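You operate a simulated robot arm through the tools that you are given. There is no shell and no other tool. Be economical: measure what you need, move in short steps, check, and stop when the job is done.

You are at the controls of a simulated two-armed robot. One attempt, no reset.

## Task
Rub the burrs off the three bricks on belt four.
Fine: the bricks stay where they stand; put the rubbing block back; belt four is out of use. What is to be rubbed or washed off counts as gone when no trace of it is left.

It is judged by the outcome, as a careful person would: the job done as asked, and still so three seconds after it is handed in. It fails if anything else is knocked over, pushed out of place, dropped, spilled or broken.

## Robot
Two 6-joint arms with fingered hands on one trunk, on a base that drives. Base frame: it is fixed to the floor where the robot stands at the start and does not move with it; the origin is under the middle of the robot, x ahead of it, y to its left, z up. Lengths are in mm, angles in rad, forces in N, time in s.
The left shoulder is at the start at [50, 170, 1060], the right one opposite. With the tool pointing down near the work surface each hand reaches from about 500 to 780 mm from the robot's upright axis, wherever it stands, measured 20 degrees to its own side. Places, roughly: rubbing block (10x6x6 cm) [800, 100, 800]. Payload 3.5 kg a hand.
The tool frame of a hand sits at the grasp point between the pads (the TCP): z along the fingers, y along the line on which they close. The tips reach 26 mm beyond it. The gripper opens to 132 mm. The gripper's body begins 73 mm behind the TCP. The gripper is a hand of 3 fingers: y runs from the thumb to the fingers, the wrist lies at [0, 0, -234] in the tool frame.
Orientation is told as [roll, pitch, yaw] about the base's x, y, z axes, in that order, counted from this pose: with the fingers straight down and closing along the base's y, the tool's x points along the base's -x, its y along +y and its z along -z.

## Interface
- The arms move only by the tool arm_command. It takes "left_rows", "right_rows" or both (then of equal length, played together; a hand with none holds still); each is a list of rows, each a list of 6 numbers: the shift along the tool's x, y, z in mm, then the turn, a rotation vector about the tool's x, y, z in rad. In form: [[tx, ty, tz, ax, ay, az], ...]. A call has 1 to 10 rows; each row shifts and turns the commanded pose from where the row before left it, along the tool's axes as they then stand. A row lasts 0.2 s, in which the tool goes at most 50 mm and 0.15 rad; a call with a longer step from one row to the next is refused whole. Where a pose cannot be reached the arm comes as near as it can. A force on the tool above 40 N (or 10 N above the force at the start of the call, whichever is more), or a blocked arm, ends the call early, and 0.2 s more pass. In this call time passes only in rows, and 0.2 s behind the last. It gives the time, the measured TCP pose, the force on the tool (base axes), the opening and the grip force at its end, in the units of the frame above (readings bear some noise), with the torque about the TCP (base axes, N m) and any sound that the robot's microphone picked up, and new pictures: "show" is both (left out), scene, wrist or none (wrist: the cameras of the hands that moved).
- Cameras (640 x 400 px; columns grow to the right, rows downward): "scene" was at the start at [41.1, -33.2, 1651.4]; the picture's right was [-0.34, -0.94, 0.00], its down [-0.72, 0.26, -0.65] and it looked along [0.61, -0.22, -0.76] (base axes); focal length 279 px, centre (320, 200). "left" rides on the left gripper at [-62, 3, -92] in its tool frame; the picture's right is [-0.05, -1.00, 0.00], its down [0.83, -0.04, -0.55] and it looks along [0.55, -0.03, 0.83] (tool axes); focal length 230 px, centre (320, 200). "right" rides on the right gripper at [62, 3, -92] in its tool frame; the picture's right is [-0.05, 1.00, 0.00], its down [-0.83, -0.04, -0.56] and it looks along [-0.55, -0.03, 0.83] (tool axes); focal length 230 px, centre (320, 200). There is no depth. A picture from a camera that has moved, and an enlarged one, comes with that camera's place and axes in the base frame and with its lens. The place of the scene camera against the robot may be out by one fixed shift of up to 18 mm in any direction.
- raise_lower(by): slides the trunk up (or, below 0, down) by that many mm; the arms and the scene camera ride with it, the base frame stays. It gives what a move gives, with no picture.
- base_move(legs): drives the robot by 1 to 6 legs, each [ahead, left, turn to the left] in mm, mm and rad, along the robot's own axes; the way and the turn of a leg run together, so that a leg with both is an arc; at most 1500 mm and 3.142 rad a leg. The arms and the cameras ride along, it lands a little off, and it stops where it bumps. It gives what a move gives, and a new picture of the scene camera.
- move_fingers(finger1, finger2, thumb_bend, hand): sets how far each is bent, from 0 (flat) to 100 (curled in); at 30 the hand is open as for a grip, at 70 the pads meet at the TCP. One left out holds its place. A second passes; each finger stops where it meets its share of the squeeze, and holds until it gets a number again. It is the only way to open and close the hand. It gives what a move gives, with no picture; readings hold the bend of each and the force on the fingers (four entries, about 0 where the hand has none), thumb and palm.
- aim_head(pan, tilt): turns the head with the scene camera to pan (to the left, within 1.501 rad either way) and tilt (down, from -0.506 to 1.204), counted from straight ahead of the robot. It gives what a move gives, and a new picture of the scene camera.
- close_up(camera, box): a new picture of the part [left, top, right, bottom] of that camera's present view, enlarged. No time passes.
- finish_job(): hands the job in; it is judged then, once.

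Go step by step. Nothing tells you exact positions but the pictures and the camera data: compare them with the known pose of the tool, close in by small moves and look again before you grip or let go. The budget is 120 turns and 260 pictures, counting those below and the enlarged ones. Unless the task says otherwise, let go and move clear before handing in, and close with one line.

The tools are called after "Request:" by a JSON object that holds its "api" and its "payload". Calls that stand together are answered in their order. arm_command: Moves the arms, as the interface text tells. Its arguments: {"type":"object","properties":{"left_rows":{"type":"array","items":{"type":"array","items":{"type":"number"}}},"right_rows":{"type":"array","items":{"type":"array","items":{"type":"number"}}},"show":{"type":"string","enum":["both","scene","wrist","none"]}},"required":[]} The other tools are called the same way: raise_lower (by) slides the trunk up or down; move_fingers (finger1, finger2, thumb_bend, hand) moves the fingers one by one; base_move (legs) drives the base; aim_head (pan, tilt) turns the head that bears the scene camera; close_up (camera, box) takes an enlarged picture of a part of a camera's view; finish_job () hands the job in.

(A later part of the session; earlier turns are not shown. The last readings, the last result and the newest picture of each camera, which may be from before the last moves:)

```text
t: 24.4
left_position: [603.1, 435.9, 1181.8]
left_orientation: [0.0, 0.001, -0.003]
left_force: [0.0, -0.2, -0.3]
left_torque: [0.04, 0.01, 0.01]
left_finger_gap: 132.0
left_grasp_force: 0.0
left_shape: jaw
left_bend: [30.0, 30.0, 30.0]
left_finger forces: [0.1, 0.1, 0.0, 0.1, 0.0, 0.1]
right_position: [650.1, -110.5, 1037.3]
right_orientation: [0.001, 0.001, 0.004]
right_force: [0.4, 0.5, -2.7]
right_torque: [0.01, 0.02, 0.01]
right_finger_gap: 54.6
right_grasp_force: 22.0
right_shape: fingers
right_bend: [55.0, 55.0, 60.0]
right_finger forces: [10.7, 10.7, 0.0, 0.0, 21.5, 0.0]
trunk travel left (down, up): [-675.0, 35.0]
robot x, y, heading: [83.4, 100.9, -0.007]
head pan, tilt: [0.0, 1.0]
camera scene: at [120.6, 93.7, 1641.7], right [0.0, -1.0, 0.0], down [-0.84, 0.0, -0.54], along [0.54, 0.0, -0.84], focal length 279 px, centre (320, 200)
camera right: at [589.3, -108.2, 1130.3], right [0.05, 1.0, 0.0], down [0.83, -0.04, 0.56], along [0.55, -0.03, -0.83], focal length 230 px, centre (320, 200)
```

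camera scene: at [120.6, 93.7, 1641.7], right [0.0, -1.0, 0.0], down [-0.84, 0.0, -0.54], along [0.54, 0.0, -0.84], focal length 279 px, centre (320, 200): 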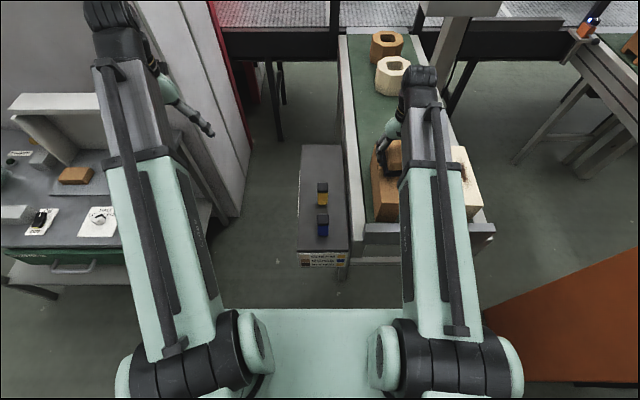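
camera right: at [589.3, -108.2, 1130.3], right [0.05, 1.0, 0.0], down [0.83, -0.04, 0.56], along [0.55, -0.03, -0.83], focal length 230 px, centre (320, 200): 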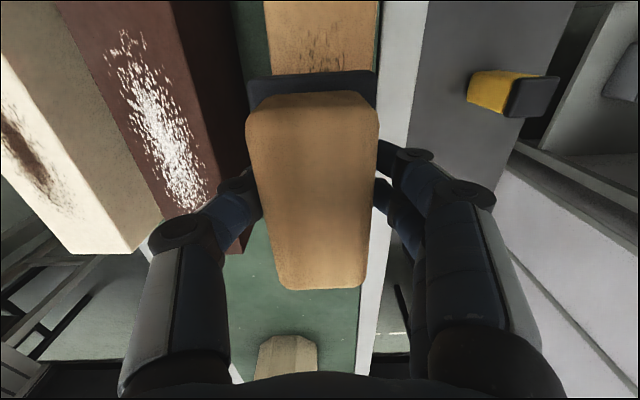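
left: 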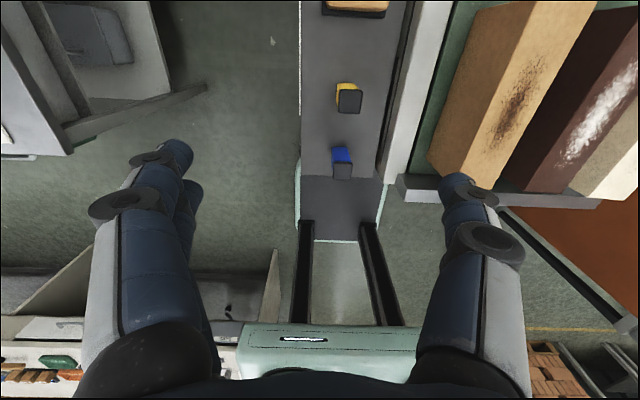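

No contact yet. I'll continue in 3 mm steps.

Request:
{"api": "arm_command", "payload": {"right_rows": [[0, 0, 3, 0, 0, 0], [0, 0, 3, 0, 0, 0], [0, 0, 2, 0, 0, 0]], "show": "none"}}

```text
t: 25.2
left_position: [604.9, 437.0, 1181.5]
left_orientation: [0.0, 0.001, 0.0]
left_force: [0.2, 0.4, 0.4]
left_torque: [-0.01, 0.04, -0.02]
left_finger_gap: 131.6
left_grasp_force: 0.0
left_shape: jaw
left_bend: [30.0, 30.0, 30.0]
left_finger forces: [0.0, 0.0, 0.0, 0.0, 0.1, 0.1]
right_position: [650.3, -111.4, 1029.1]
right_orientation: [0.0, 0.002, 0.004]
right_force: [-0.6, 0.2, -2.9]
right_torque: [-0.03, 0.0, 0.02]
right_finger_gap: 54.5
right_grasp_force: 21.2
right_shape: fingers
right_bend: [55.0, 55.0, 60.0]
right_finger forces: [10.7, 10.7, 0.1, 0.1, 21.5, 0.0]
trunk travel left (down, up): [-675.0, 35.0]
robot x, y, heading: [80.4, 98.8, -0.001]
head pan, tilt: [0.0, 1.0]
```

Request:
{"api": "arm_command", "payload": {"right_rows": [[0, 0, 3, 0, 0, 0], [0, 0, 2, 0, 0, 0], [0, 0, 2, 0, 0, 0]], "show": "wrist"}}

```text
t: 26.1
left_position: [605.1, 435.2, 1180.7]
left_orientation: [0.0, 0.0, -0.002]
left_force: [0.2, -0.4, 0.2]
left_torque: [0.02, 0.03, 0.02]
left_finger_gap: 131.9
left_grasp_force: 0.0
left_shape: jaw
left_bend: [30.0, 30.0, 30.0]
left_finger forces: [0.0, 0.0, 0.0, 0.0, 0.0, 0.0]
right_position: [650.5, -110.2, 1022.4]
right_orientation: [0.001, 0.002, 0.005]
right_force: [0.1, 0.4, -2.5]
right_torque: [0.0, 0.03, -0.02]
right_finger_gap: 55.0
right_grasp_force: 21.7
right_shape: fingers
right_bend: [55.0, 55.0, 60.0]
right_finger forces: [10.6, 10.7, 0.1, 0.1, 21.5, 0.0]
trunk travel left (down, up): [-675.0, 35.0]
robot x, y, heading: [79.6, 99.4, -0.001]
head pan, tilt: [0.0, 1.0]
camera right: at [589.7, -107.7, 1114.9], right [0.05, 1.0, 0.0], down [0.83, -0.04, 0.56], along [0.55, -0.03, -0.83], focal length 230 px, centre (320, 200)
```

right: 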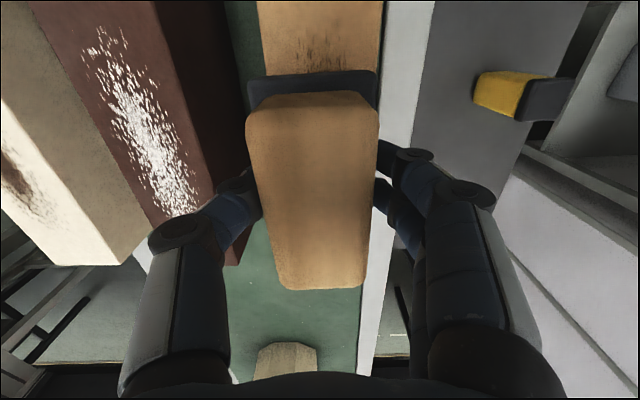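

Still free; I'll keep lowering in small steps.

Request:
{"api": "arm_command", "payload": {"right_rows": [[0, 0, 2, 0, 0, 0], [0, 0, 2, 0, 0, 0], [0, 0, 2, 0, 0, 0], [0, 0, 2, 0, 0, 0]], "show": "none"}}

```text
t: 27.1
left_position: [603.4, 436.1, 1180.1]
left_orientation: [0.001, -0.002, -0.001]
left_force: [0.0, 0.2, -1.0]
left_torque: [-0.01, 0.0, 0.02]
left_finger_gap: 132.1
left_grasp_force: 0.0
left_shape: jaw
left_bend: [30.0, 30.0, 30.0]
left_finger forces: [0.0, 0.0, 0.0, 0.0, 0.0, 0.0]
right_position: [649.2, -112.2, 1014.3]
right_orientation: [0.001, 0.0, 0.003]
right_force: [0.0, 0.4, -3.3]
right_torque: [-0.02, -0.01, 0.04]
right_finger_gap: 54.9
right_grasp_force: 21.3
right_shape: fingers
right_bend: [55.0, 55.0, 60.0]
right_finger forces: [10.6, 10.7, 0.0, 0.0, 21.5, 0.0]
trunk travel left (down, up): [-675.0, 35.0]
robot x, y, heading: [86.9, 101.0, 0.004]
head pan, tilt: [0.0, 1.0]
```

Request:
{"api": "arm_command", "payload": {"right_rows": [[0, 0, 2, 0, 0, 0], [0, 0, 2, 0, 0, 0], [0, 0, 2, 0, 0, 0], [0, 0, 2, 0, 0, 0]], "show": "wrist"}}

```text
t: 28.1
left_position: [603.8, 435.1, 1180.9]
left_orientation: [0.0, 0.0, -0.001]
left_force: [-0.1, -0.1, -0.6]
left_torque: [0.03, 0.01, 0.01]
left_finger_gap: 131.9
left_grasp_force: 0.0
left_shape: jaw
left_bend: [30.0, 30.0, 30.0]
left_finger forces: [0.0, 0.1, 0.1, 0.1, 0.0, 0.0]
right_position: [649.6, -112.4, 1006.8]
right_orientation: [0.001, 0.001, 0.003]
right_force: [-1.0, -0.3, -2.2]
right_torque: [0.01, -0.01, 0.01]
right_finger_gap: 54.8
right_grasp_force: 21.6
right_shape: fingers
right_bend: [55.0, 55.0, 60.0]
right_finger forces: [10.7, 10.8, 0.1, 0.0, 21.5, 0.1]
trunk travel left (down, up): [-675.0, 35.0]
robot x, y, heading: [79.8, 103.4, -0.002]
head pan, tilt: [0.0, 1.0]
camera right: at [588.9, -108.6, 1099.4], right [0.05, 1.0, 0.0], down [0.83, -0.04, 0.56], along [0.55, -0.03, -0.83], focal length 230 px, centre (320, 200)
```

right: 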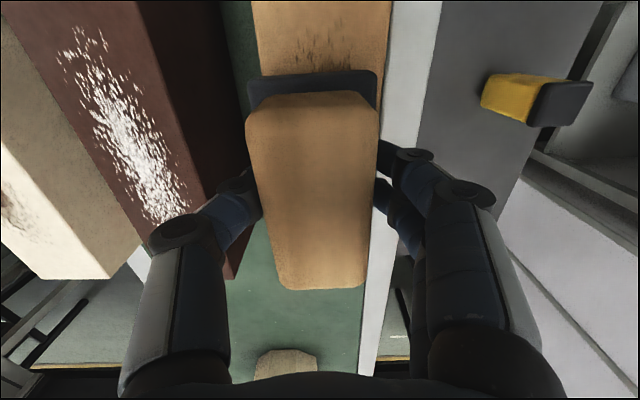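

Very close now by apparent sizes. Continuing gently.

Request:
{"api": "arm_command", "payload": {"right_rows": [[0, 0, 1.5, 0, 0, 0], [0, 0, 1.5, 0, 0, 0], [0, 0, 1.5, 0, 0, 0], [0, 0, 1.5, 0, 0, 0]], "show": "none"}}

```text
t: 29.1
left_position: [603.0, 436.1, 1180.4]
left_orientation: [0.001, -0.002, -0.002]
left_force: [-0.4, 0.5, 0.0]
left_torque: [-0.01, 0.0, 0.02]
left_finger_gap: 131.8
left_grasp_force: 0.0
left_shape: jaw
left_bend: [30.0, 30.0, 30.0]
left_finger forces: [0.0, 0.0, 0.1, 0.0, 0.0, 0.0]
right_position: [647.9, -112.5, 999.6]
right_orientation: [-0.001, 0.001, 0.003]
right_force: [-0.4, 0.9, -2.9]
right_torque: [0.03, -0.03, 0.01]
right_finger_gap: 54.9
right_grasp_force: 21.7
right_shape: fingers
right_bend: [55.0, 55.0, 60.0]
right_finger forces: [10.7, 10.6, 0.0, 0.0, 21.5, 0.0]
trunk travel left (down, up): [-675.0, 35.0]
robot x, y, heading: [82.2, 104.9, -0.005]
head pan, tilt: [0.0, 1.0]
```

Request:
{"api": "arm_command", "payload": {"right_rows": [[0, 0, 1.5, 0, 0, 0], [0, 0, 1.5, 0, 0, 0], [0, 0, 1.5, 0, 0, 0], [0, 0, 1.5, 0, 0, 0]], "show": "wrist"}}

```text
t: 30.1
left_position: [602.9, 436.8, 1181.8]
left_orientation: [0.001, -0.001, -0.001]
left_force: [-0.4, 0.2, 0.4]
left_torque: [-0.01, 0.0, 0.03]
left_finger_gap: 131.7
left_grasp_force: 0.0
left_shape: jaw
left_bend: [30.0, 30.0, 30.0]
left_finger forces: [0.0, 0.0, 0.1, 0.0, 0.1, 0.2]
right_position: [649.2, -111.4, 997.4]
right_orientation: [-0.002, -0.006, 0.005]
right_force: [5.4, -0.9, 30.5]
right_torque: [-0.06, -0.14, 0.03]
right_finger_gap: 54.6
right_grasp_force: 24.0
right_shape: fingers
right_bend: [57.0, 57.0, 61.0]
right_finger forces: [11.7, 11.4, 0.1, 0.0, 24.7, 0.0]
trunk travel left (down, up): [-675.0, 35.0]
robot x, y, heading: [82.4, 103.0, -0.003]
head pan, tilt: [0.0, 1.0]
camera right: at [588.4, -107.5, 1090.1], right [0.05, 1.0, 0.0], down [0.83, -0.04, 0.56], along [0.56, -0.03, -0.83], focal length 230 px, centre (320, 200)
```

right: 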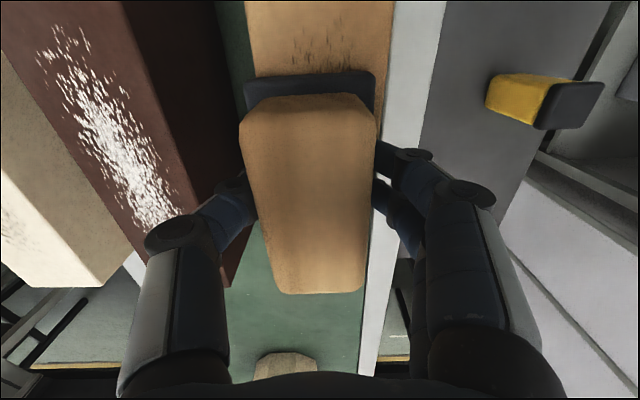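

Contact at TCP z ≈ 998 with about 33 N; that's more than needed, so I'll ease off 2 mm and make a first full back-and-forth stroke along the brick.

Request:
{"api": "arm_command", "payload": {"right_rows": [[0, 0, -2, 0, 0, 0], [20, 0, 0, 0, 0, 0], [20, 0, 0, 0, 0, 0], [-20, 0, 0, 0, 0, 0], [-20, 0, 0, 0, 0, 0], [-20, 0, 0, 0, 0, 0], [-20, 0, 0, 0, 0, 0]], "show": "both"}}

```text
t: 31.6
left_position: [601.5, 436.6, 1181.7]
left_orientation: [0.001, -0.002, 0.0]
left_force: [0.4, -0.4, 0.5]
left_torque: [-0.02, 0.01, 0.0]
left_finger_gap: 131.8
left_grasp_force: 0.2
left_shape: jaw
left_bend: [30.0, 30.0, 30.0]
left_finger forces: [0.1, 0.0, 0.0, 0.0, 0.0, 0.0]
right_position: [687.9, -111.3, 997.3]
right_orientation: [0.0, -0.002, 0.003]
right_force: [-8.7, -0.8, 21.9]
right_torque: [-0.03, 0.15, -0.04]
right_finger_gap: 54.6
right_grasp_force: 24.0
right_shape: fingers
right_bend: [57.0, 57.0, 61.0]
right_finger forces: [12.2, 11.8, 0.0, 0.0, 24.4, 0.0]
trunk travel left (down, up): [-675.0, 35.0]
robot x, y, heading: [82.7, 102.0, 0.004]
head pan, tilt: [0.0, 1.0]
camera scene: at [117.4, 94.4, 1641.7], right [0.0, -1.0, 0.0], down [-0.84, 0.0, -0.54], along [0.54, 0.0, -0.84], focal length 279 px, centre (320, 200)
camera right: at [626.3, -106.9, 1090.3], right [0.05, 1.0, 0.0], down [0.83, -0.04, 0.56], along [0.56, -0.03, -0.83], focal length 230 px, centre (320, 200)
```

scene: 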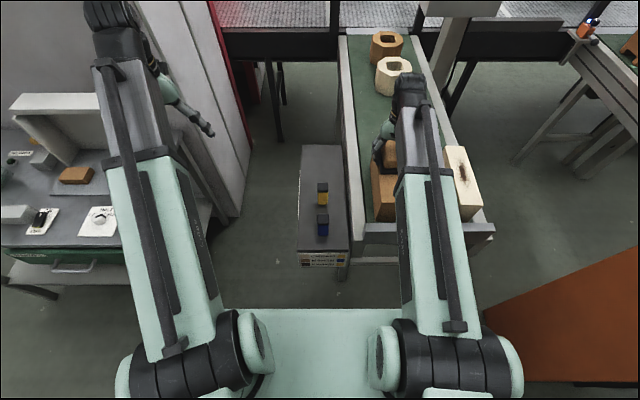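
right: 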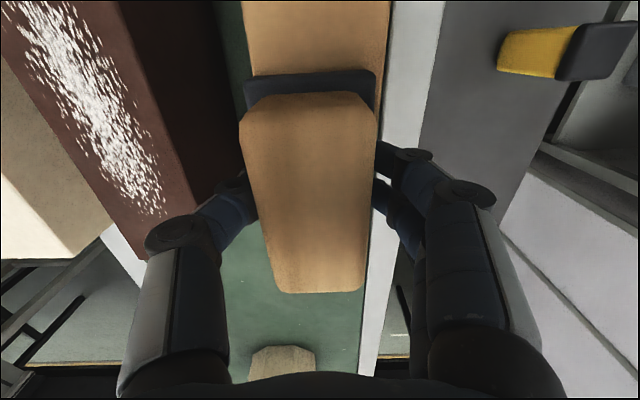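

The near part of the patch is already wiped with ~22 N and the brick hasn't moved. A few more strokes with slight sideways offset.

Request:
{"api": "arm_command", "payload": {"right_rows": [[25, 1, 0, 0, 0, 0], [25, 1, 0, 0, 0, 0], [25, 1, 0, 0, 0, 0], [15, 0, 0, 0, 0, 0], [-25, -2, 0, 0, 0, 0], [-25, -2, 0, 0, 0, 0], [-25, -2, 0, 0, 0, 0], [-20, 0, 0, 0, 0, 0]], "show": "none"}}

Request:
{"api": "arm_command", "payload": {"right_rows": [[25, 1, 0, 0, 0, 0], [25, 1, 0, 0, 0, 0], [25, 1, 0, 0, 0, 0], [15, 0, 0, 0, 0, 0], [0, 0, -40, 0, 0, 0], [50, 0, 0, 0, 0, 0]], "show": "both"}}

```text
t: 33.5
left_position: [602.5, 436.2, 1181.2]
left_orientation: [-0.001, -0.002, -0.002]
left_force: [0.0, 1.0, 1.0]
left_torque: [-0.02, 0.04, 0.04]
left_finger_gap: 132.0
left_grasp_force: 0.1
left_shape: jaw
left_bend: [30.0, 30.0, 30.0]
left_finger forces: [0.0, 0.1, 0.1, 0.0, 0.0, 0.1]
right_position: [692.4, -115.1, 997.7]
right_orientation: [0.0, -0.001, 0.003]
right_force: [-4.2, -0.7, 13.2]
right_torque: [0.05, 0.11, 0.0]
right_finger_gap: 54.8
right_grasp_force: 23.5
right_shape: fingers
right_bend: [57.0, 57.0, 61.0]
right_finger forces: [11.4, 11.2, 0.1, 0.0, 23.4, 0.0]
trunk travel left (down, up): [-675.0, 35.0]
robot x, y, heading: [79.0, 101.8, 0.001]
head pan, tilt: [0.0, 1.0]
```

```text
t: 34.9
left_position: [601.9, 434.8, 1180.7]
left_orientation: [0.0, -0.002, -0.002]
left_force: [0.2, 0.1, 0.1]
left_torque: [0.03, -0.02, -0.02]
left_finger_gap: 132.1
left_grasp_force: 0.1
left_shape: jaw
left_bend: [30.0, 30.0, 30.0]
left_finger forces: [0.0, 0.0, 0.0, 0.1, 0.0, 0.0]
right_position: [553.4, -111.8, 1038.0]
right_orientation: [-0.001, -0.001, 0.005]
right_force: [0.3, 0.0, -2.3]
right_torque: [-0.01, -0.03, 0.01]
right_finger_gap: 54.8
right_grasp_force: 21.3
right_shape: fingers
right_bend: [56.0, 56.0, 61.0]
right_finger forces: [10.5, 10.4, 0.0, 0.0, 20.8, 0.1]
trunk travel left (down, up): [-675.0, 35.0]
robot x, y, heading: [80.5, 101.2, -0.002]
head pan, tilt: [0.0, 1.0]
camera scene: at [119.4, 93.5, 1641.6], right [0.0, -1.0, 0.0], down [-0.84, 0.0, -0.54], along [0.54, 0.0, -0.84], focal length 279 px, centre (320, 200)
camera right: at [492.8, -108.8, 1131.1], right [0.05, 1.0, 0.0], down [0.83, -0.04, 0.55], along [0.55, -0.03, -0.83], focal length 230 px, centre (320, 200)
```

scene: 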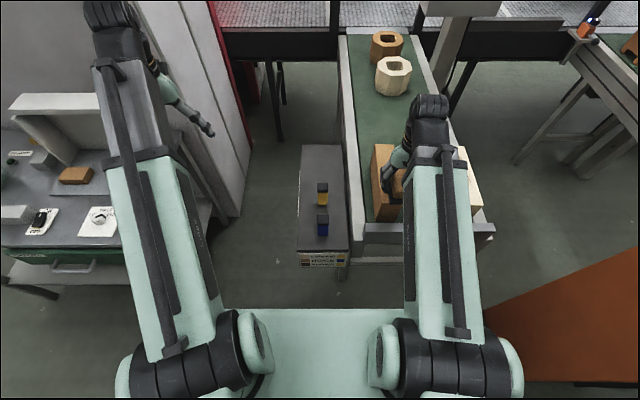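
right: 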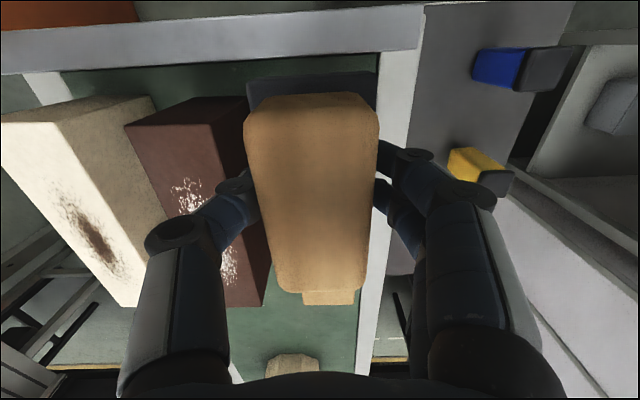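

I'll lift and move over to the dark brick, which also lets me see tan's top.

Request:
{"api": "arm_command", "payload": {"right_rows": [[0, 0, -40, 0, 0, 0], [-22, -29, 0, 0, 0, 0], [-22, -29, 0, 0, 0, 0], [-22, -29, 0, 0, 0, 0], [-23, -29, 0, 0, 0, 0]], "show": "both"}}

Request:
{"api": "close_up", "payload": {"camera": "scene", "box": [355, 120, 495, 240]}}

```text
t: 36.0
left_position: [604.3, 435.2, 1179.8]
left_orientation: [-0.001, -0.001, -0.003]
left_force: [0.0, 0.8, -0.1]
left_torque: [-0.01, 0.01, 0.03]
left_finger_gap: 132.0
left_grasp_force: 0.2
left_shape: jaw
left_bend: [30.0, 30.0, 30.0]
left_finger forces: [0.1, 0.1, 0.0, 0.1, 0.1, 0.0]
right_position: [647.4, -229.8, 1074.1]
right_orientation: [0.001, -0.001, 0.004]
right_force: [0.3, -0.1, -2.9]
right_torque: [0.05, -0.06, 0.05]
right_finger_gap: 54.9
right_grasp_force: 21.2
right_shape: fingers
right_bend: [56.0, 56.0, 61.0]
right_finger forces: [10.5, 10.6, 0.0, 0.0, 21.1, 0.0]
trunk travel left (down, up): [-675.0, 35.0]
robot x, y, heading: [82.2, 95.5, -0.004]
head pan, tilt: [0.0, 1.0]
camera scene: at [120.8, 93.3, 1641.7], right [0.0, -1.0, 0.0], down [-0.84, 0.0, -0.54], along [0.54, 0.0, -0.84], focal length 279 px, centre (320, 200)
camera right: at [586.0, -225.6, 1166.9], right [0.05, 1.0, 0.0], down [0.83, -0.04, 0.56], along [0.55, -0.03, -0.83], focal length 230 px, centre (320, 200)
```

scene: 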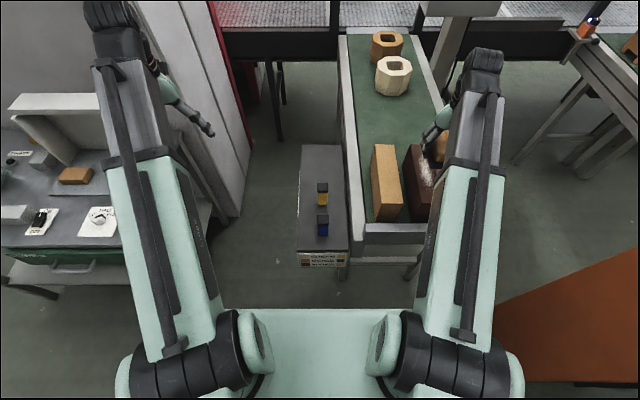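
right: 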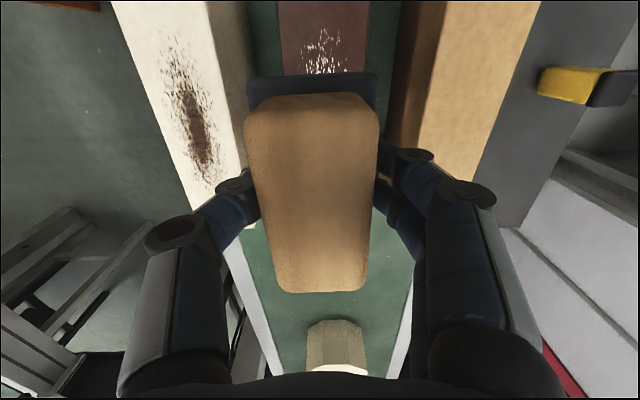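

```text
3.33 times, centred on (425, 180) of scene
camera zoom: at [120.8, 93.3, 1641.7], right [0.0, -1.0, 0.0], down [-0.84, 0.0, -0.54], along [0.54, 0.0, -0.84], focal length 930 px, centre (-30, 267)
```

zoom: 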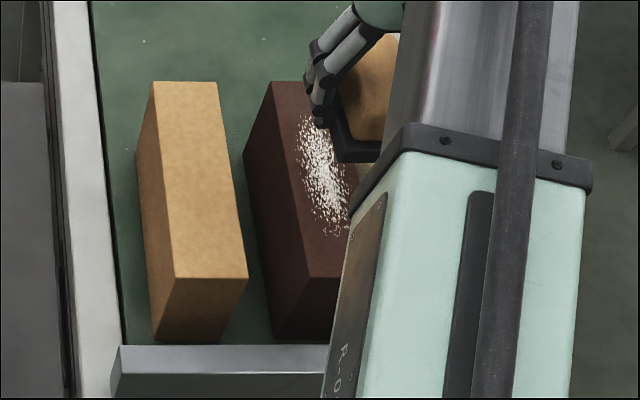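

Tan's top is clean with the brick in place. Dark brick's centreline reads y ≈ −222; I'll shift to it and lower.

Request:
{"api": "arm_command", "payload": {"right_rows": [[6, 7, 30, 0, 0, 0], [0, 0, 30, 0, 0, 0], [0, 0, 10, 0, 0, 0], [0, 0, 1.5, 0, 0, 0], [0, 0, 1.5, 0, 0, 0], [0, 0, 1.5, 0, 0, 0]], "show": "wrist"}}

```text
t: 37.5
left_position: [602.8, 435.0, 1180.6]
left_orientation: [-0.001, 0.001, -0.001]
left_force: [0.2, 0.9, 0.0]
left_torque: [-0.02, 0.01, -0.01]
left_finger_gap: 131.7
left_grasp_force: 0.0
left_shape: jaw
left_bend: [30.0, 30.0, 30.0]
left_finger forces: [0.0, 0.1, 0.0, 0.0, 0.0, 0.0]
right_position: [636.7, -221.8, 1002.5]
right_orientation: [0.0, 0.0, 0.003]
right_force: [-0.1, 0.1, -3.1]
right_torque: [-0.02, -0.02, 0.0]
right_finger_gap: 54.9
right_grasp_force: 21.4
right_shape: fingers
right_bend: [56.0, 56.0, 61.0]
right_finger forces: [10.5, 10.5, 0.0, 0.0, 21.1, 0.1]
trunk travel left (down, up): [-675.0, 35.0]
robot x, y, heading: [83.9, 103.3, -0.007]
head pan, tilt: [0.0, 1.0]
camera right: at [577.3, -217.4, 1094.6], right [0.05, 1.0, 0.0], down [0.83, -0.04, 0.56], along [0.55, -0.03, -0.83], focal length 230 px, centre (320, 200)
```

right: 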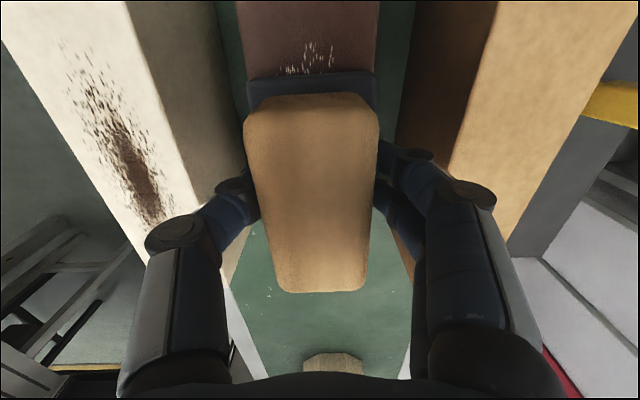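

Well aligned. I'll lower 5.5 mm more to contact and check the force.

Request:
{"api": "arm_command", "payload": {"right_rows": [[0, 0, 1.5, 0, 0, 0], [0, 0, 1.5, 0, 0, 0], [0, 0, 1.2, 0, 0, 0], [0, 0, 1, 0, 0, 0]], "show": "none"}}

```text
t: 38.5
left_position: [603.2, 436.3, 1180.7]
left_orientation: [0.001, 0.0, -0.002]
left_force: [-0.2, 0.2, -0.4]
left_torque: [-0.01, -0.02, -0.02]
left_finger_gap: 131.6
left_grasp_force: 0.1
left_shape: jaw
left_bend: [30.0, 30.0, 30.0]
left_finger forces: [0.1, 0.0, 0.1, 0.0, 0.0, 0.1]
right_position: [637.4, -221.3, 998.3]
right_orientation: [0.0, -0.003, 0.001]
right_force: [1.1, 2.2, 4.3]
right_torque: [0.12, -0.04, 0.0]
right_finger_gap: 54.7
right_grasp_force: 21.8
right_shape: fingers
right_bend: [56.0, 56.0, 61.0]
right_finger forces: [11.3, 11.3, 0.0, 0.0, 20.6, 0.1]
trunk travel left (down, up): [-675.0, 35.0]
robot x, y, heading: [81.4, 104.0, -0.005]
head pan, tilt: [0.0, 1.0]
```

Light contact. I'll press about 1.3 mm more and rub.

Request:
{"api": "arm_command", "payload": {"right_rows": [[0, 0, 1.3, 0, 0, 0], [25, 0, 0, 0, 0, 0], [20, 0, 0, 0, 0, 0], [-25, 1, 0, 0, 0, 0], [-25, 1, 0, 0, 0, 0], [-25, 1, 0, 0, 0, 0], [-20, 0, 0, 0, 0, 0]], "show": "wrist"}}

Request:
{"api": "arm_command", "payload": {"right_rows": [[25, -2, 0, 0, 0, 0], [25, -2, 0, 0, 0, 0], [25, -2, 0, 0, 0, 0], [20, 0, 0, 0, 0, 0], [-25, 1, 0, 0, 0, 0], [-25, 1, 0, 0, 0, 0], [-25, 1, 0, 0, 0, 0], [-20, 0, 0, 0, 0, 0]], "show": "none"}}

```text
t: 40.0
left_position: [602.9, 435.8, 1181.9]
left_orientation: [-0.001, -0.001, -0.001]
left_force: [-0.3, 0.2, 0.3]
left_torque: [-0.01, -0.03, 0.0]
left_finger_gap: 131.6
left_grasp_force: 0.0
left_shape: jaw
left_bend: [30.0, 30.0, 30.0]
left_finger forces: [0.0, 0.1, 0.0, 0.0, 0.0, 0.0]
right_position: [687.7, -217.6, 997.4]
right_orientation: [-0.001, -0.004, 0.003]
right_force: [-3.4, 0.1, 16.8]
right_torque: [0.05, 0.16, 0.02]
right_finger_gap: 55.0
right_grasp_force: 22.7
right_shape: fingers
right_bend: [57.0, 57.0, 61.0]
right_finger forces: [11.5, 11.5, 0.0, 0.1, 23.1, 0.0]
trunk travel left (down, up): [-675.0, 35.0]
robot x, y, heading: [79.8, 98.1, 0.0]
head pan, tilt: [0.0, 1.0]
camera right: at [627.6, -214.1, 1089.7], right [0.05, 1.0, 0.0], down [0.83, -0.04, 0.56], along [0.56, -0.03, -0.83], focal length 230 px, centre (320, 200)
```

right: 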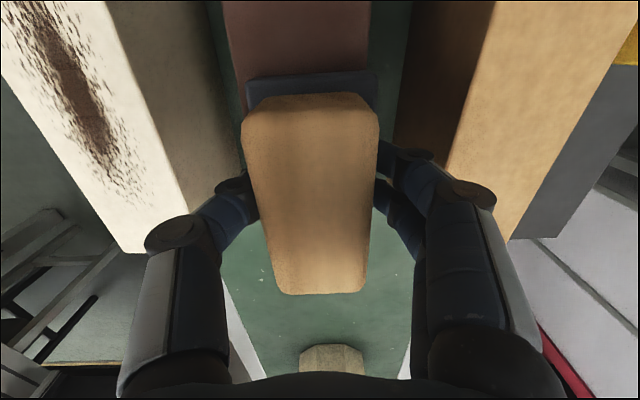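

```text
t: 41.9
left_position: [603.0, 434.6, 1181.0]
left_orientation: [-0.001, -0.002, -0.002]
left_force: [0.5, 0.0, -0.4]
left_torque: [0.01, 0.03, -0.01]
left_finger_gap: 132.0
left_grasp_force: 0.1
left_shape: jaw
left_bend: [30.0, 30.0, 30.0]
left_finger forces: [0.0, 0.0, 0.0, 0.0, 0.0, 0.0]
right_position: [689.6, -219.6, 997.6]
right_orientation: [0.0, 0.0, 0.002]
right_force: [-5.1, 0.6, 9.5]
right_torque: [0.06, 0.14, 0.02]
right_finger_gap: 55.1
right_grasp_force: 23.2
right_shape: fingers
right_bend: [57.0, 57.0, 61.0]
right_finger forces: [11.4, 11.3, 0.0, 0.1, 22.7, 0.0]
trunk travel left (down, up): [-675.0, 35.0]
robot x, y, heading: [82.1, 99.6, -0.003]
head pan, tilt: [0.0, 1.0]
```

Strokes look good. One last half stroke, then lift and go over to cream.

Request:
{"api": "arm_command", "payload": {"right_rows": [[25, -1, 0, 0, 0, 0], [25, -1, 0, 0, 0, 0], [25, -1, 0, 0, 0, 0], [20, 0, 0, 0, 0, 0], [0, 0, -40, 0, 0, 0], [0, 0, -36, 0, 0, 0], [-14, -37, 0, 0, 0, 0], [-14, -37, 0, 0, 0, 0], [-14, -37, 0, 0, 0, 0]], "show": "both"}}

Request:
{"api": "close_up", "payload": {"camera": "scene", "box": [355, 120, 495, 240]}}

```text
t: 43.9
left_position: [603.2, 436.3, 1181.1]
left_orientation: [-0.001, 0.0, -0.002]
left_force: [-0.3, 0.5, 0.6]
left_torque: [0.04, -0.02, 0.01]
left_finger_gap: 131.9
left_grasp_force: 0.0
left_shape: jaw
left_bend: [30.0, 30.0, 30.0]
left_finger forces: [0.0, 0.0, 0.1, 0.0, 0.1, 0.0]
right_position: [637.0, -336.3, 1071.1]
right_orientation: [0.003, 0.001, 0.005]
right_force: [0.3, -0.7, -2.8]
right_torque: [-0.03, -0.05, -0.04]
right_finger_gap: 55.1
right_grasp_force: 20.8
right_shape: fingers
right_bend: [56.0, 56.0, 61.0]
right_finger forces: [10.6, 10.7, 0.0, 0.1, 21.2, 0.0]
trunk travel left (down, up): [-675.0, 35.0]
robot x, y, heading: [80.9, 103.0, 0.002]
head pan, tilt: [0.0, 1.0]
camera scene: at [120.8, 92.9, 1641.7], right [0.0, -1.0, 0.0], down [-0.84, 0.0, -0.54], along [0.54, 0.0, -0.84], focal length 279 px, centre (320, 200)
camera right: at [576.3, -332.6, 1164.4], right [0.05, 1.0, 0.0], down [0.83, -0.04, 0.55], along [0.55, -0.03, -0.83], focal length 230 px, centre (320, 200)
```

scene: 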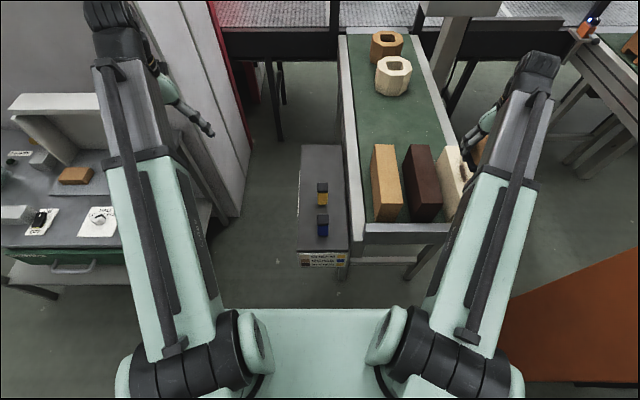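
right: 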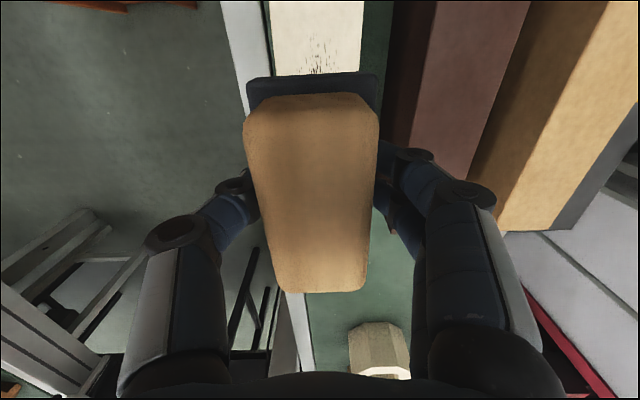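

```text
3.33 times, centred on (425, 180) of scene
camera zoom: at [120.8, 92.9, 1641.7], right [0.0, -1.0, 0.0], down [-0.84, 0.0, -0.54], along [0.54, 0.0, -0.84], focal length 930 px, centre (-30, 267)
```

zoom: 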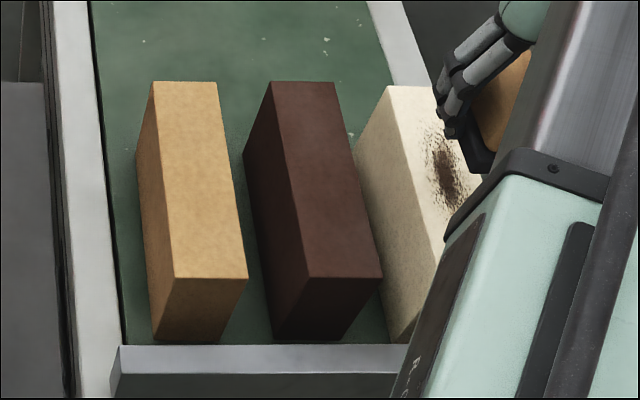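

Tan and dark are clean. I'm centred over cream; lowering now.

Request:
{"api": "arm_command", "payload": {"right_rows": [[0, 1, 30, 0, 0, 0], [0, 0, 30, 0, 0, 0], [0, 0, 6, 0, 0, 0], [0, 0, 1.5, 0, 0, 0], [0, 0, 1.5, 0, 0, 0], [0, 0, 1.5, 0, 0, 0], [0, 0, 1.5, 0, 0, 0]], "show": "wrist"}}

```text
t: 45.5
left_position: [603.9, 435.3, 1180.9]
left_orientation: [0.0, 0.0, -0.001]
left_force: [-0.1, 0.1, -0.8]
left_torque: [-0.01, 0.02, -0.02]
left_finger_gap: 132.0
left_grasp_force: 0.0
left_shape: jaw
left_bend: [30.0, 30.0, 30.0]
left_finger forces: [0.0, 0.0, 0.0, 0.0, 0.0, 0.0]
right_position: [635.8, -334.8, 999.5]
right_orientation: [0.001, 0.001, 0.003]
right_force: [-0.2, -0.7, -1.5]
right_torque: [-0.04, -0.03, 0.03]
right_finger_gap: 54.7
right_grasp_force: 21.5
right_shape: fingers
right_bend: [56.0, 56.0, 61.0]
right_finger forces: [10.6, 10.6, 0.0, 0.0, 21.2, 0.0]
trunk travel left (down, up): [-675.0, 35.0]
robot x, y, heading: [84.0, 103.8, -0.001]
head pan, tilt: [0.0, 1.0]
camera right: at [574.7, -329.9, 1092.5], right [0.05, 1.0, 0.0], down [0.83, -0.04, 0.56], along [0.55, -0.03, -0.83], focal length 230 px, centre (320, 200)
```

right: 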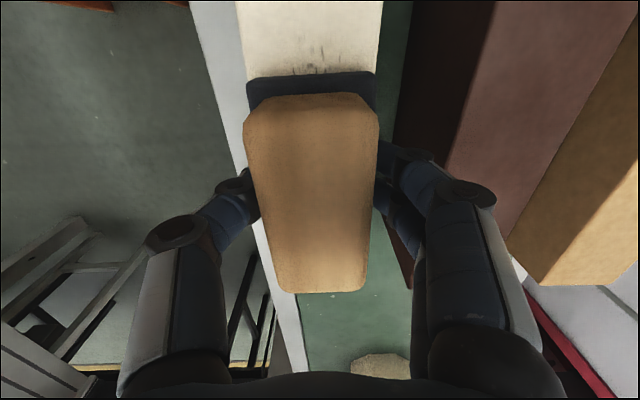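

Near touch. Press 3 mm more and rub.

Request:
{"api": "arm_command", "payload": {"right_rows": [[0, 0, 1.5, 0, 0, 0], [0, 0, 1.5, 0, 0, 0], [20, 0, 0, 0, 0, 0], [20, 0, 0, 0, 0, 0], [-25, 1, 0, 0, 0, 0], [-25, 1, 0, 0, 0, 0], [-25, 1, 0, 0, 0, 0], [-25, 0, 0, 0, 0, 0]], "show": "wrist"}}

Request:
{"api": "arm_command", "payload": {"right_rows": [[25, -2, 0, 0, 0, 0], [25, -2, 0, 0, 0, 0], [25, -2, 0, 0, 0, 0], [25, 0, 0, 0, 0, 0], [-25, 1, 0, 0, 0, 0], [-25, 1, 0, 0, 0, 0], [-25, 1, 0, 0, 0, 0], [-25, 0, 0, 0, 0, 0]], "show": "none"}}

```text
t: 47.2
left_position: [601.8, 435.7, 1181.5]
left_orientation: [-0.001, -0.003, -0.002]
left_force: [-0.4, -0.7, -0.5]
left_torque: [0.02, 0.04, 0.0]
left_finger_gap: 132.1
left_grasp_force: 0.0
left_shape: jaw
left_bend: [30.0, 30.0, 30.0]
left_finger forces: [0.0, 0.0, 0.0, 0.0, 0.0, 0.0]
right_position: [696.5, -330.0, 996.5]
right_orientation: [-0.002, -0.003, 0.0]
right_force: [-5.4, -1.8, 19.0]
right_torque: [-0.01, 0.16, 0.01]
right_finger_gap: 54.7
right_grasp_force: 22.5
right_shape: fingers
right_bend: [56.0, 56.0, 61.0]
right_finger forces: [11.2, 10.9, 0.0, 0.1, 23.3, 0.0]
trunk travel left (down, up): [-675.0, 35.0]
robot x, y, heading: [81.7, 100.8, -0.001]
head pan, tilt: [0.0, 1.0]
camera right: at [635.9, -326.6, 1089.4], right [0.05, 1.0, 0.0], down [0.83, -0.04, 0.56], along [0.56, -0.03, -0.83], focal length 230 px, centre (320, 200)
```

right: 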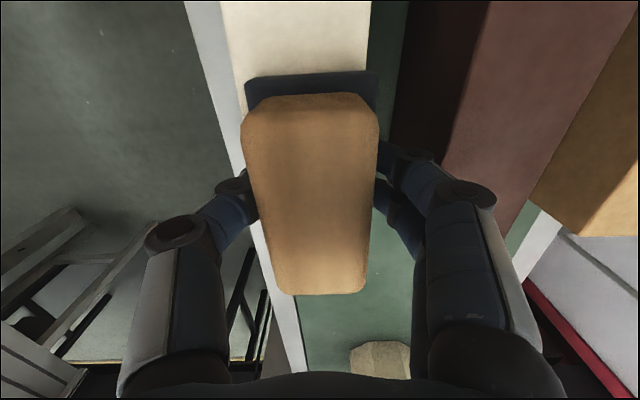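

```text
t: 49.0
left_position: [602.7, 436.0, 1180.6]
left_orientation: [0.0, -0.002, -0.003]
left_force: [0.1, 0.1, 0.4]
left_torque: [-0.01, 0.02, -0.03]
left_finger_gap: 131.8
left_grasp_force: 0.1
left_shape: jaw
left_bend: [30.0, 30.0, 30.0]
left_finger forces: [0.0, 0.0, 0.0, 0.1, 0.0, 0.0]
right_position: [692.5, -332.8, 997.3]
right_orientation: [-0.001, 0.001, 0.004]
right_force: [-3.0, -0.2, 5.5]
right_torque: [0.0, 0.06, 0.04]
right_finger_gap: 54.9
right_grasp_force: 22.2
right_shape: fingers
right_bend: [56.0, 56.0, 61.0]
right_finger forces: [11.2, 10.9, 0.0, 0.0, 22.5, 0.0]
trunk travel left (down, up): [-675.0, 35.0]
robot x, y, heading: [84.7, 101.5, -0.004]
head pan, tilt: [0.0, 1.0]
```

One more half stroke with slightly more press, then lift high and move back left so I can inspect all three tops.

Request:
{"api": "arm_command", "payload": {"right_rows": [[25, -1, 0.7, 0, 0, 0], [25, -1, 0, 0, 0, 0], [25, -1, 0, 0, 0, 0], [25, 0, 0, 0, 0, 0], [0, 0, -45, 0, 0, 0], [0, 0, -45, 0, 0, 0], [0, 0, -35, 0, 0, 0]], "show": "none"}}

Request:
{"api": "arm_command", "payload": {"right_rows": [[-18, 45, 0, 0, 0, 0], [-18, 45, 0, 0, 0, 0], [-18, 45, 0, 0, 0, 0], [-18, 45, 0, 0, 0, 0], [-18, 45, 0, 0, 0, 0], [-18, 45, 0, 0, 0, 0], [-18, 45, 0, 0, 0, 0], [-18, 45, 0, 0, 0, 0], [-18, 45, 0, 0, 0, 0], [-10, 20, 0, 0, 0, 0]], "show": "both"}}

Request:
{"api": "close_up", "payload": {"camera": "scene", "box": [355, 120, 495, 240]}}

```text
t: 50.6
left_position: [603.5, 436.0, 1180.5]
left_orientation: [0.0, 0.0, 0.0]
left_force: [-0.1, -0.4, -0.5]
left_torque: [-0.03, 0.01, 0.01]
left_finger_gap: 131.9
left_grasp_force: 0.1
left_shape: jaw
left_bend: [30.0, 30.0, 30.0]
left_finger forces: [0.0, 0.1, 0.0, 0.1, 0.0, 0.1]
right_position: [593.8, -335.9, 1123.3]
right_orientation: [0.0, 0.0, 0.004]
right_force: [0.1, -0.3, -2.9]
right_torque: [-0.02, -0.01, -0.01]
right_finger_gap: 54.9
right_grasp_force: 21.1
right_shape: fingers
right_bend: [56.0, 56.0, 61.0]
right_finger forces: [10.5, 10.5, 0.1, 0.0, 21.0, 0.1]
trunk travel left (down, up): [-675.0, 35.0]
robot x, y, heading: [85.4, 98.9, -0.004]
head pan, tilt: [0.0, 1.0]
```

```text
t: 52.9
left_position: [604.2, 436.2, 1180.7]
left_orientation: [-0.001, 0.001, -0.003]
left_force: [-0.1, -0.2, -0.4]
left_torque: [0.05, -0.04, 0.0]
left_finger_gap: 132.3
left_grasp_force: 0.2
left_shape: jaw
left_bend: [30.0, 30.0, 30.0]
left_finger forces: [0.0, 0.0, 0.0, 0.0, 0.1, 0.0]
right_position: [763.5, 88.6, 1122.4]
right_orientation: [0.0, 0.0, 0.001]
right_force: [0.4, 0.0, -3.6]
right_torque: [0.01, -0.01, 0.02]
right_finger_gap: 54.9
right_grasp_force: 20.8
right_shape: fingers
right_bend: [56.0, 56.0, 61.0]
right_finger forces: [10.4, 10.4, 0.0, 0.0, 20.8, 0.0]
trunk travel left (down, up): [-675.0, 35.0]
robot x, y, heading: [81.9, 101.4, -0.003]
head pan, tilt: [0.0, 1.0]
camera scene: at [120.6, 93.8, 1641.7], right [0.0, -1.0, 0.0], down [-0.84, 0.0, -0.54], along [0.54, 0.0, -0.84], focal length 279 px, centre (320, 200)
camera right: at [703.9, 92.6, 1215.3], right [0.05, 1.0, 0.0], down [0.83, -0.04, 0.56], along [0.55, -0.03, -0.83], focal length 230 px, centre (320, 200)
```

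scene: 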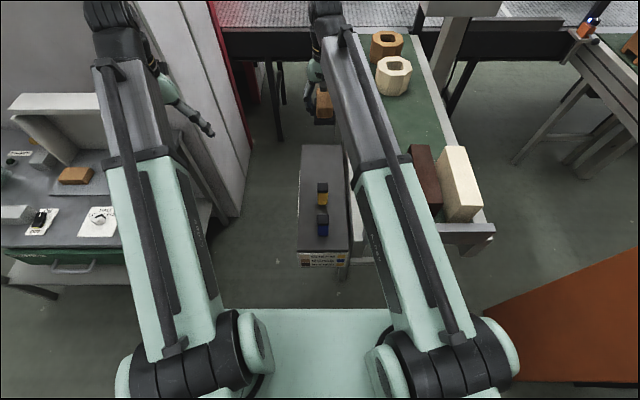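
right: 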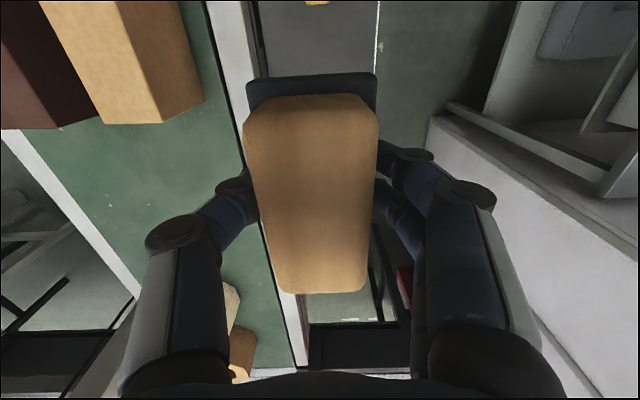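

```text
3.33 times, centred on (425, 180) of scene
camera zoom: at [120.6, 93.8, 1641.7], right [0.0, -1.0, 0.0], down [-0.84, 0.0, -0.54], along [0.54, 0.0, -0.84], focal length 930 px, centre (-30, 267)
```

zoom: 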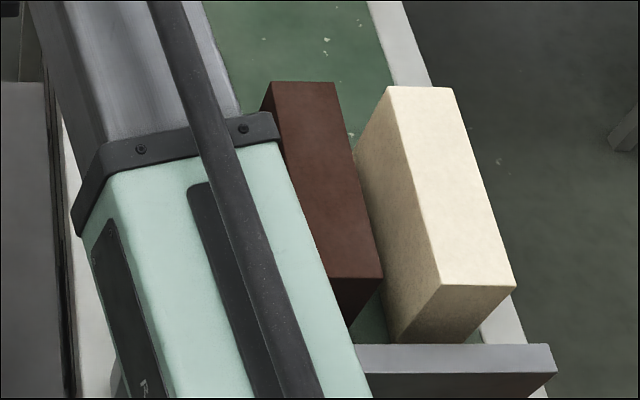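

Cream looks clean too. I'll zoom in for leftover specks and meanwhile turn the block back to its put-down pose.

Request:
{"api": "close_up", "payload": {"camera": "scene", "box": [405, 135, 485, 195]}}

Request:
{"api": "arm_command", "payload": {"right_rows": [[-17, 4, 0, 0, 0, 0], [0, 0, 0, 0, 0, -0.15], [0, 0, 0, 0, 0, -0.15], [0, 0, 0, 0, 0, -0.15], [0, 0, 0, 0, 0, -0.15], [0, 0, 0, 0, 0, -0.15], [0, 0, 0, 0, 0, -0.15], [0, 0, 0, 0, 0, -0.15], [0, 0, 0, 0, 0, -0.15]], "show": "none"}}

Request:
{"api": "arm_command", "payload": {"right_rows": [[0, 0, 0, 0, 0, -0.15], [0, 0, 0, 0, 0, -0.15], [0, 0, 0, 0, 0, -0.068], [0, 0, 45, 0, 0, 0], [0, 0, 45, 0, 0, 0], [0, 0, 45, 0, 0, 0], [0, 0, 45, 0, 0, 0], [0, 0, 30, 0, 0, 0]], "show": "both"}}

```text
6.67 times, centred on (445, 165) of scene
camera zoom: at [120.6, 93.8, 1641.7], right [0.0, -1.0, 0.0], down [-0.84, 0.0, -0.54], along [0.54, 0.0, -0.84], focal length 1860 px, centre (-513, 433)
```

zoom: 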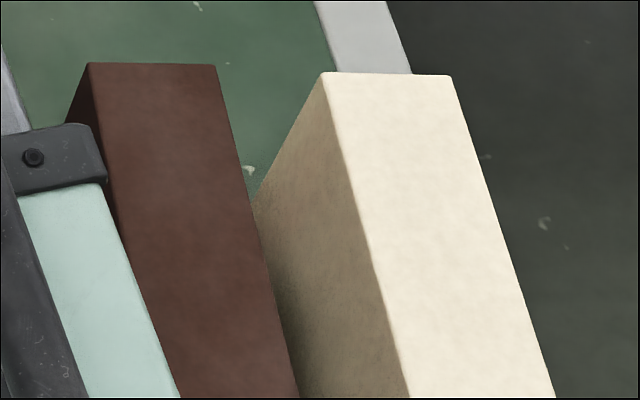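

```text
t: 54.9
left_position: [605.2, 435.6, 1181.1]
left_orientation: [-0.002, 0.0, -0.001]
left_force: [1.1, 0.0, -0.3]
left_torque: [-0.03, 0.01, 0.0]
left_finger_gap: 132.0
left_grasp_force: 0.2
left_shape: jaw
left_bend: [30.0, 30.0, 30.0]
left_finger forces: [0.0, 0.1, 0.0, 0.0, 0.1, 0.1]
right_position: [783.2, 93.1, 1121.8]
right_orientation: [0.0, 0.003, 1.204]
right_force: [-0.3, 0.5, -2.7]
right_torque: [0.02, 0.01, 0.01]
right_finger_gap: 54.9
right_grasp_force: 20.8
right_shape: fingers
right_bend: [56.0, 56.0, 61.0]
right_finger forces: [10.4, 10.5, 0.1, 0.0, 20.8, 0.0]
trunk travel left (down, up): [-675.0, 35.0]
robot x, y, heading: [81.4, 99.0, -0.006]
head pan, tilt: [0.0, 1.0]
```

```text
t: 56.6
left_position: [603.4, 436.4, 1180.6]
left_orientation: [0.0, -0.001, -0.002]
left_force: [0.2, -0.5, 0.4]
left_torque: [0.01, 0.02, -0.03]
left_finger_gap: 131.9
left_grasp_force: 0.1
left_shape: jaw
left_bend: [30.0, 30.0, 30.0]
left_finger forces: [0.0, 0.0, 0.0, 0.1, 0.0, 0.1]
right_position: [785.4, 92.1, 911.3]
right_orientation: [0.0, -0.001, 1.571]
right_force: [0.3, 0.1, -2.7]
right_torque: [-0.01, -0.02, 0.01]
right_finger_gap: 55.2
right_grasp_force: 20.9
right_shape: fingers
right_bend: [56.0, 56.0, 61.0]
right_finger forces: [10.2, 10.2, 0.0, 0.1, 20.7, 0.1]
trunk travel left (down, up): [-675.0, 35.0]
robot x, y, heading: [81.7, 102.2, -0.003]
head pan, tilt: [0.0, 1.0]
camera scene: at [120.8, 93.8, 1641.7], right [0.0, -1.0, 0.0], down [-0.84, 0.0, -0.54], along [0.54, 0.0, -0.84], focal length 279 px, centre (320, 200)
camera right: at [782.3, 31.5, 1003.7], right [-1.0, 0.05, 0.0], down [0.04, 0.83, 0.56], along [0.03, 0.55, -0.83], focal length 230 px, centre (320, 200)
```

scene: 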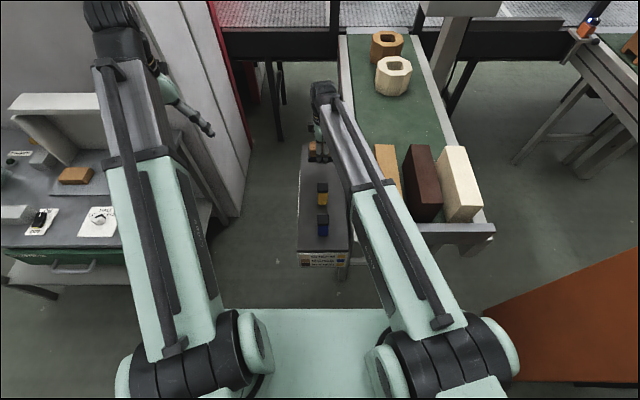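
right: 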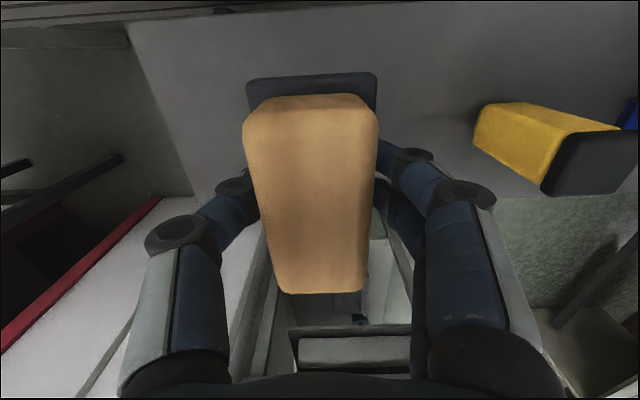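

All tops are clean and the yellow and blue pieces are untouched. I'll lower the block to its old spot, finishing in small steps.

Request:
{"api": "arm_command", "payload": {"right_rows": [[0, 3, 30, 0, 0, 0], [0, 0, 30, 0, 0, 0], [0, 0, 8, 0, 0, 0], [0, 0, 2, 0, 0, 0], [0, 0, 1.5, 0, 0, 0]], "show": "none"}}

Request:
{"api": "arm_command", "payload": {"right_rows": [[0, 0, 1, 0, 0, 0], [0, 0, 1, 0, 0, 0]], "show": "wrist"}}

```text
t: 57.9
left_position: [602.4, 437.2, 1180.5]
left_orientation: [-0.001, 0.0, -0.003]
left_force: [0.1, -0.6, -0.2]
left_torque: [-0.03, -0.01, -0.03]
left_finger_gap: 132.0
left_grasp_force: 0.1
left_shape: jaw
left_bend: [30.0, 30.0, 30.0]
left_finger forces: [0.0, 0.0, 0.0, 0.0, 0.0, 0.0]
right_position: [779.5, 93.3, 839.1]
right_orientation: [0.0, 0.001, 1.572]
right_force: [0.0, 0.1, -2.5]
right_torque: [-0.02, 0.01, 0.01]
right_finger_gap: 54.7
right_grasp_force: 20.5
right_shape: fingers
right_bend: [56.0, 56.0, 61.0]
right_finger forces: [10.3, 10.3, 0.0, 0.0, 20.6, 0.1]
trunk travel left (down, up): [-675.0, 35.0]
robot x, y, heading: [80.9, 99.0, -0.002]
head pan, tilt: [0.0, 1.0]
```

```text
t: 58.5
left_position: [603.5, 435.1, 1181.3]
left_orientation: [-0.001, 0.0, -0.003]
left_force: [-0.2, 0.2, 0.5]
left_torque: [0.01, 0.03, -0.02]
left_finger_gap: 132.2
left_grasp_force: 0.0
left_shape: jaw
left_bend: [30.0, 30.0, 30.0]
left_finger forces: [0.1, 0.1, 0.0, 0.1, 0.0, 0.1]
right_position: [780.1, 92.8, 837.3]
right_orientation: [-0.001, 0.001, 1.572]
right_force: [0.2, 0.4, -2.1]
right_torque: [-0.01, -0.03, -0.01]
right_finger_gap: 54.8
right_grasp_force: 20.3
right_shape: fingers
right_bend: [56.0, 56.0, 61.0]
right_finger forces: [10.2, 10.3, 0.0, 0.0, 20.6, 0.1]
trunk travel left (down, up): [-675.0, 35.0]
robot x, y, heading: [83.9, 99.8, -0.003]
head pan, tilt: [0.0, 1.0]
camera right: at [778.0, 31.3, 930.2], right [-1.0, 0.05, 0.0], down [0.04, 0.83, 0.56], along [0.03, 0.55, -0.83], focal length 230 px, centre (320, 200)
```

right: 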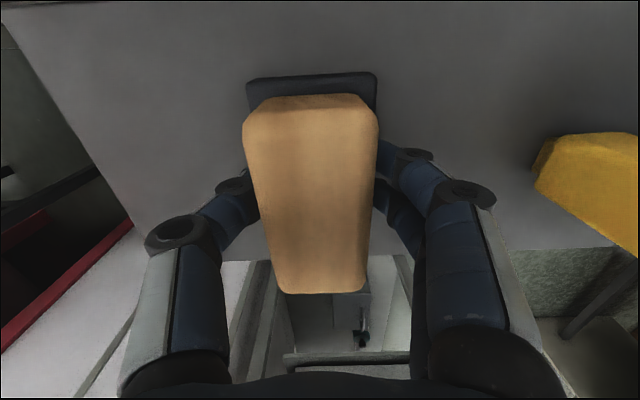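

Still just above; two more millimetres to contact.

Request:
{"api": "arm_command", "payload": {"right_rows": [[0, 0, 1, 0, 0, 0], [0, 0, 1, 0, 0, 0]], "show": "none"}}

```text
t: 59.0
left_position: [604.4, 436.0, 1182.3]
left_orientation: [0.001, 0.002, -0.001]
left_force: [-0.1, 0.2, 0.1]
left_torque: [0.04, 0.02, 0.02]
left_finger_gap: 131.9
left_grasp_force: 0.2
left_shape: jaw
left_bend: [30.0, 30.0, 30.0]
left_finger forces: [0.1, 0.0, 0.1, 0.0, 0.1, 0.0]
right_position: [779.6, 92.8, 835.7]
right_orientation: [-0.001, 0.001, 1.57]
right_force: [0.1, 0.0, -2.1]
right_torque: [-0.01, 0.0, -0.02]
right_finger_gap: 55.0
right_grasp_force: 20.4
right_shape: fingers
right_bend: [56.0, 56.0, 61.0]
right_finger forces: [10.4, 10.3, 0.0, 0.1, 20.6, 0.0]
trunk travel left (down, up): [-675.0, 35.0]
robot x, y, heading: [83.2, 109.9, -0.0]
head pan, tilt: [0.0, 1.0]
```

Request:
{"api": "arm_command", "payload": {"right_rows": [[0, 0, 1, 0, 0, 0], [0, 0, 1, 0, 0, 0]], "show": "none"}}

```text
t: 59.6
left_position: [603.2, 436.3, 1181.2]
left_orientation: [0.001, 0.002, -0.002]
left_force: [-0.2, 0.2, 0.5]
left_torque: [0.0, 0.01, 0.0]
left_finger_gap: 131.9
left_grasp_force: 0.1
left_shape: jaw
left_bend: [30.0, 30.0, 30.0]
left_finger forces: [0.0, 0.1, 0.0, 0.0, 0.0, 0.0]
right_position: [778.9, 92.4, 833.8]
right_orientation: [0.001, 0.0, 1.571]
right_force: [0.5, -0.1, -1.1]
right_torque: [0.03, 0.06, -0.01]
right_finger_gap: 54.9
right_grasp_force: 20.7
right_shape: fingers
right_bend: [56.0, 56.0, 61.0]
right_finger forces: [10.2, 10.2, 0.1, 0.0, 21.2, 0.0]
trunk travel left (down, up): [-675.0, 35.0]
robot x, y, heading: [81.9, 99.0, -0.002]
head pan, tilt: [0.0, 1.0]
```

Request:
{"api": "arm_command", "payload": {"right_rows": [[0, 0, 1, 0, 0, 0]], "show": "none"}}

```text
t: 60.0
left_position: [603.4, 435.9, 1180.3]
left_orientation: [0.0, -0.002, -0.002]
left_force: [0.3, -0.1, -0.4]
left_torque: [0.0, 0.02, 0.02]
left_finger_gap: 131.9
left_grasp_force: 0.0
left_shape: jaw
left_bend: [30.0, 30.0, 30.0]
left_finger forces: [0.0, 0.1, 0.1, 0.1, 0.0, 0.0]
right_position: [778.7, 91.4, 833.3]
right_orientation: [-0.001, 0.0, 1.571]
right_force: [1.5, 0.7, 6.7]
right_torque: [-0.02, 0.04, 0.03]
right_finger_gap: 54.9
right_grasp_force: 21.4
right_shape: fingers
right_bend: [56.0, 56.0, 61.0]
right_finger forces: [10.2, 10.2, 0.0, 0.1, 22.3, 0.0]
trunk travel left (down, up): [-675.0, 35.0]
robot x, y, heading: [83.2, 100.7, -0.001]
head pan, tilt: [0.0, 1.0]
```

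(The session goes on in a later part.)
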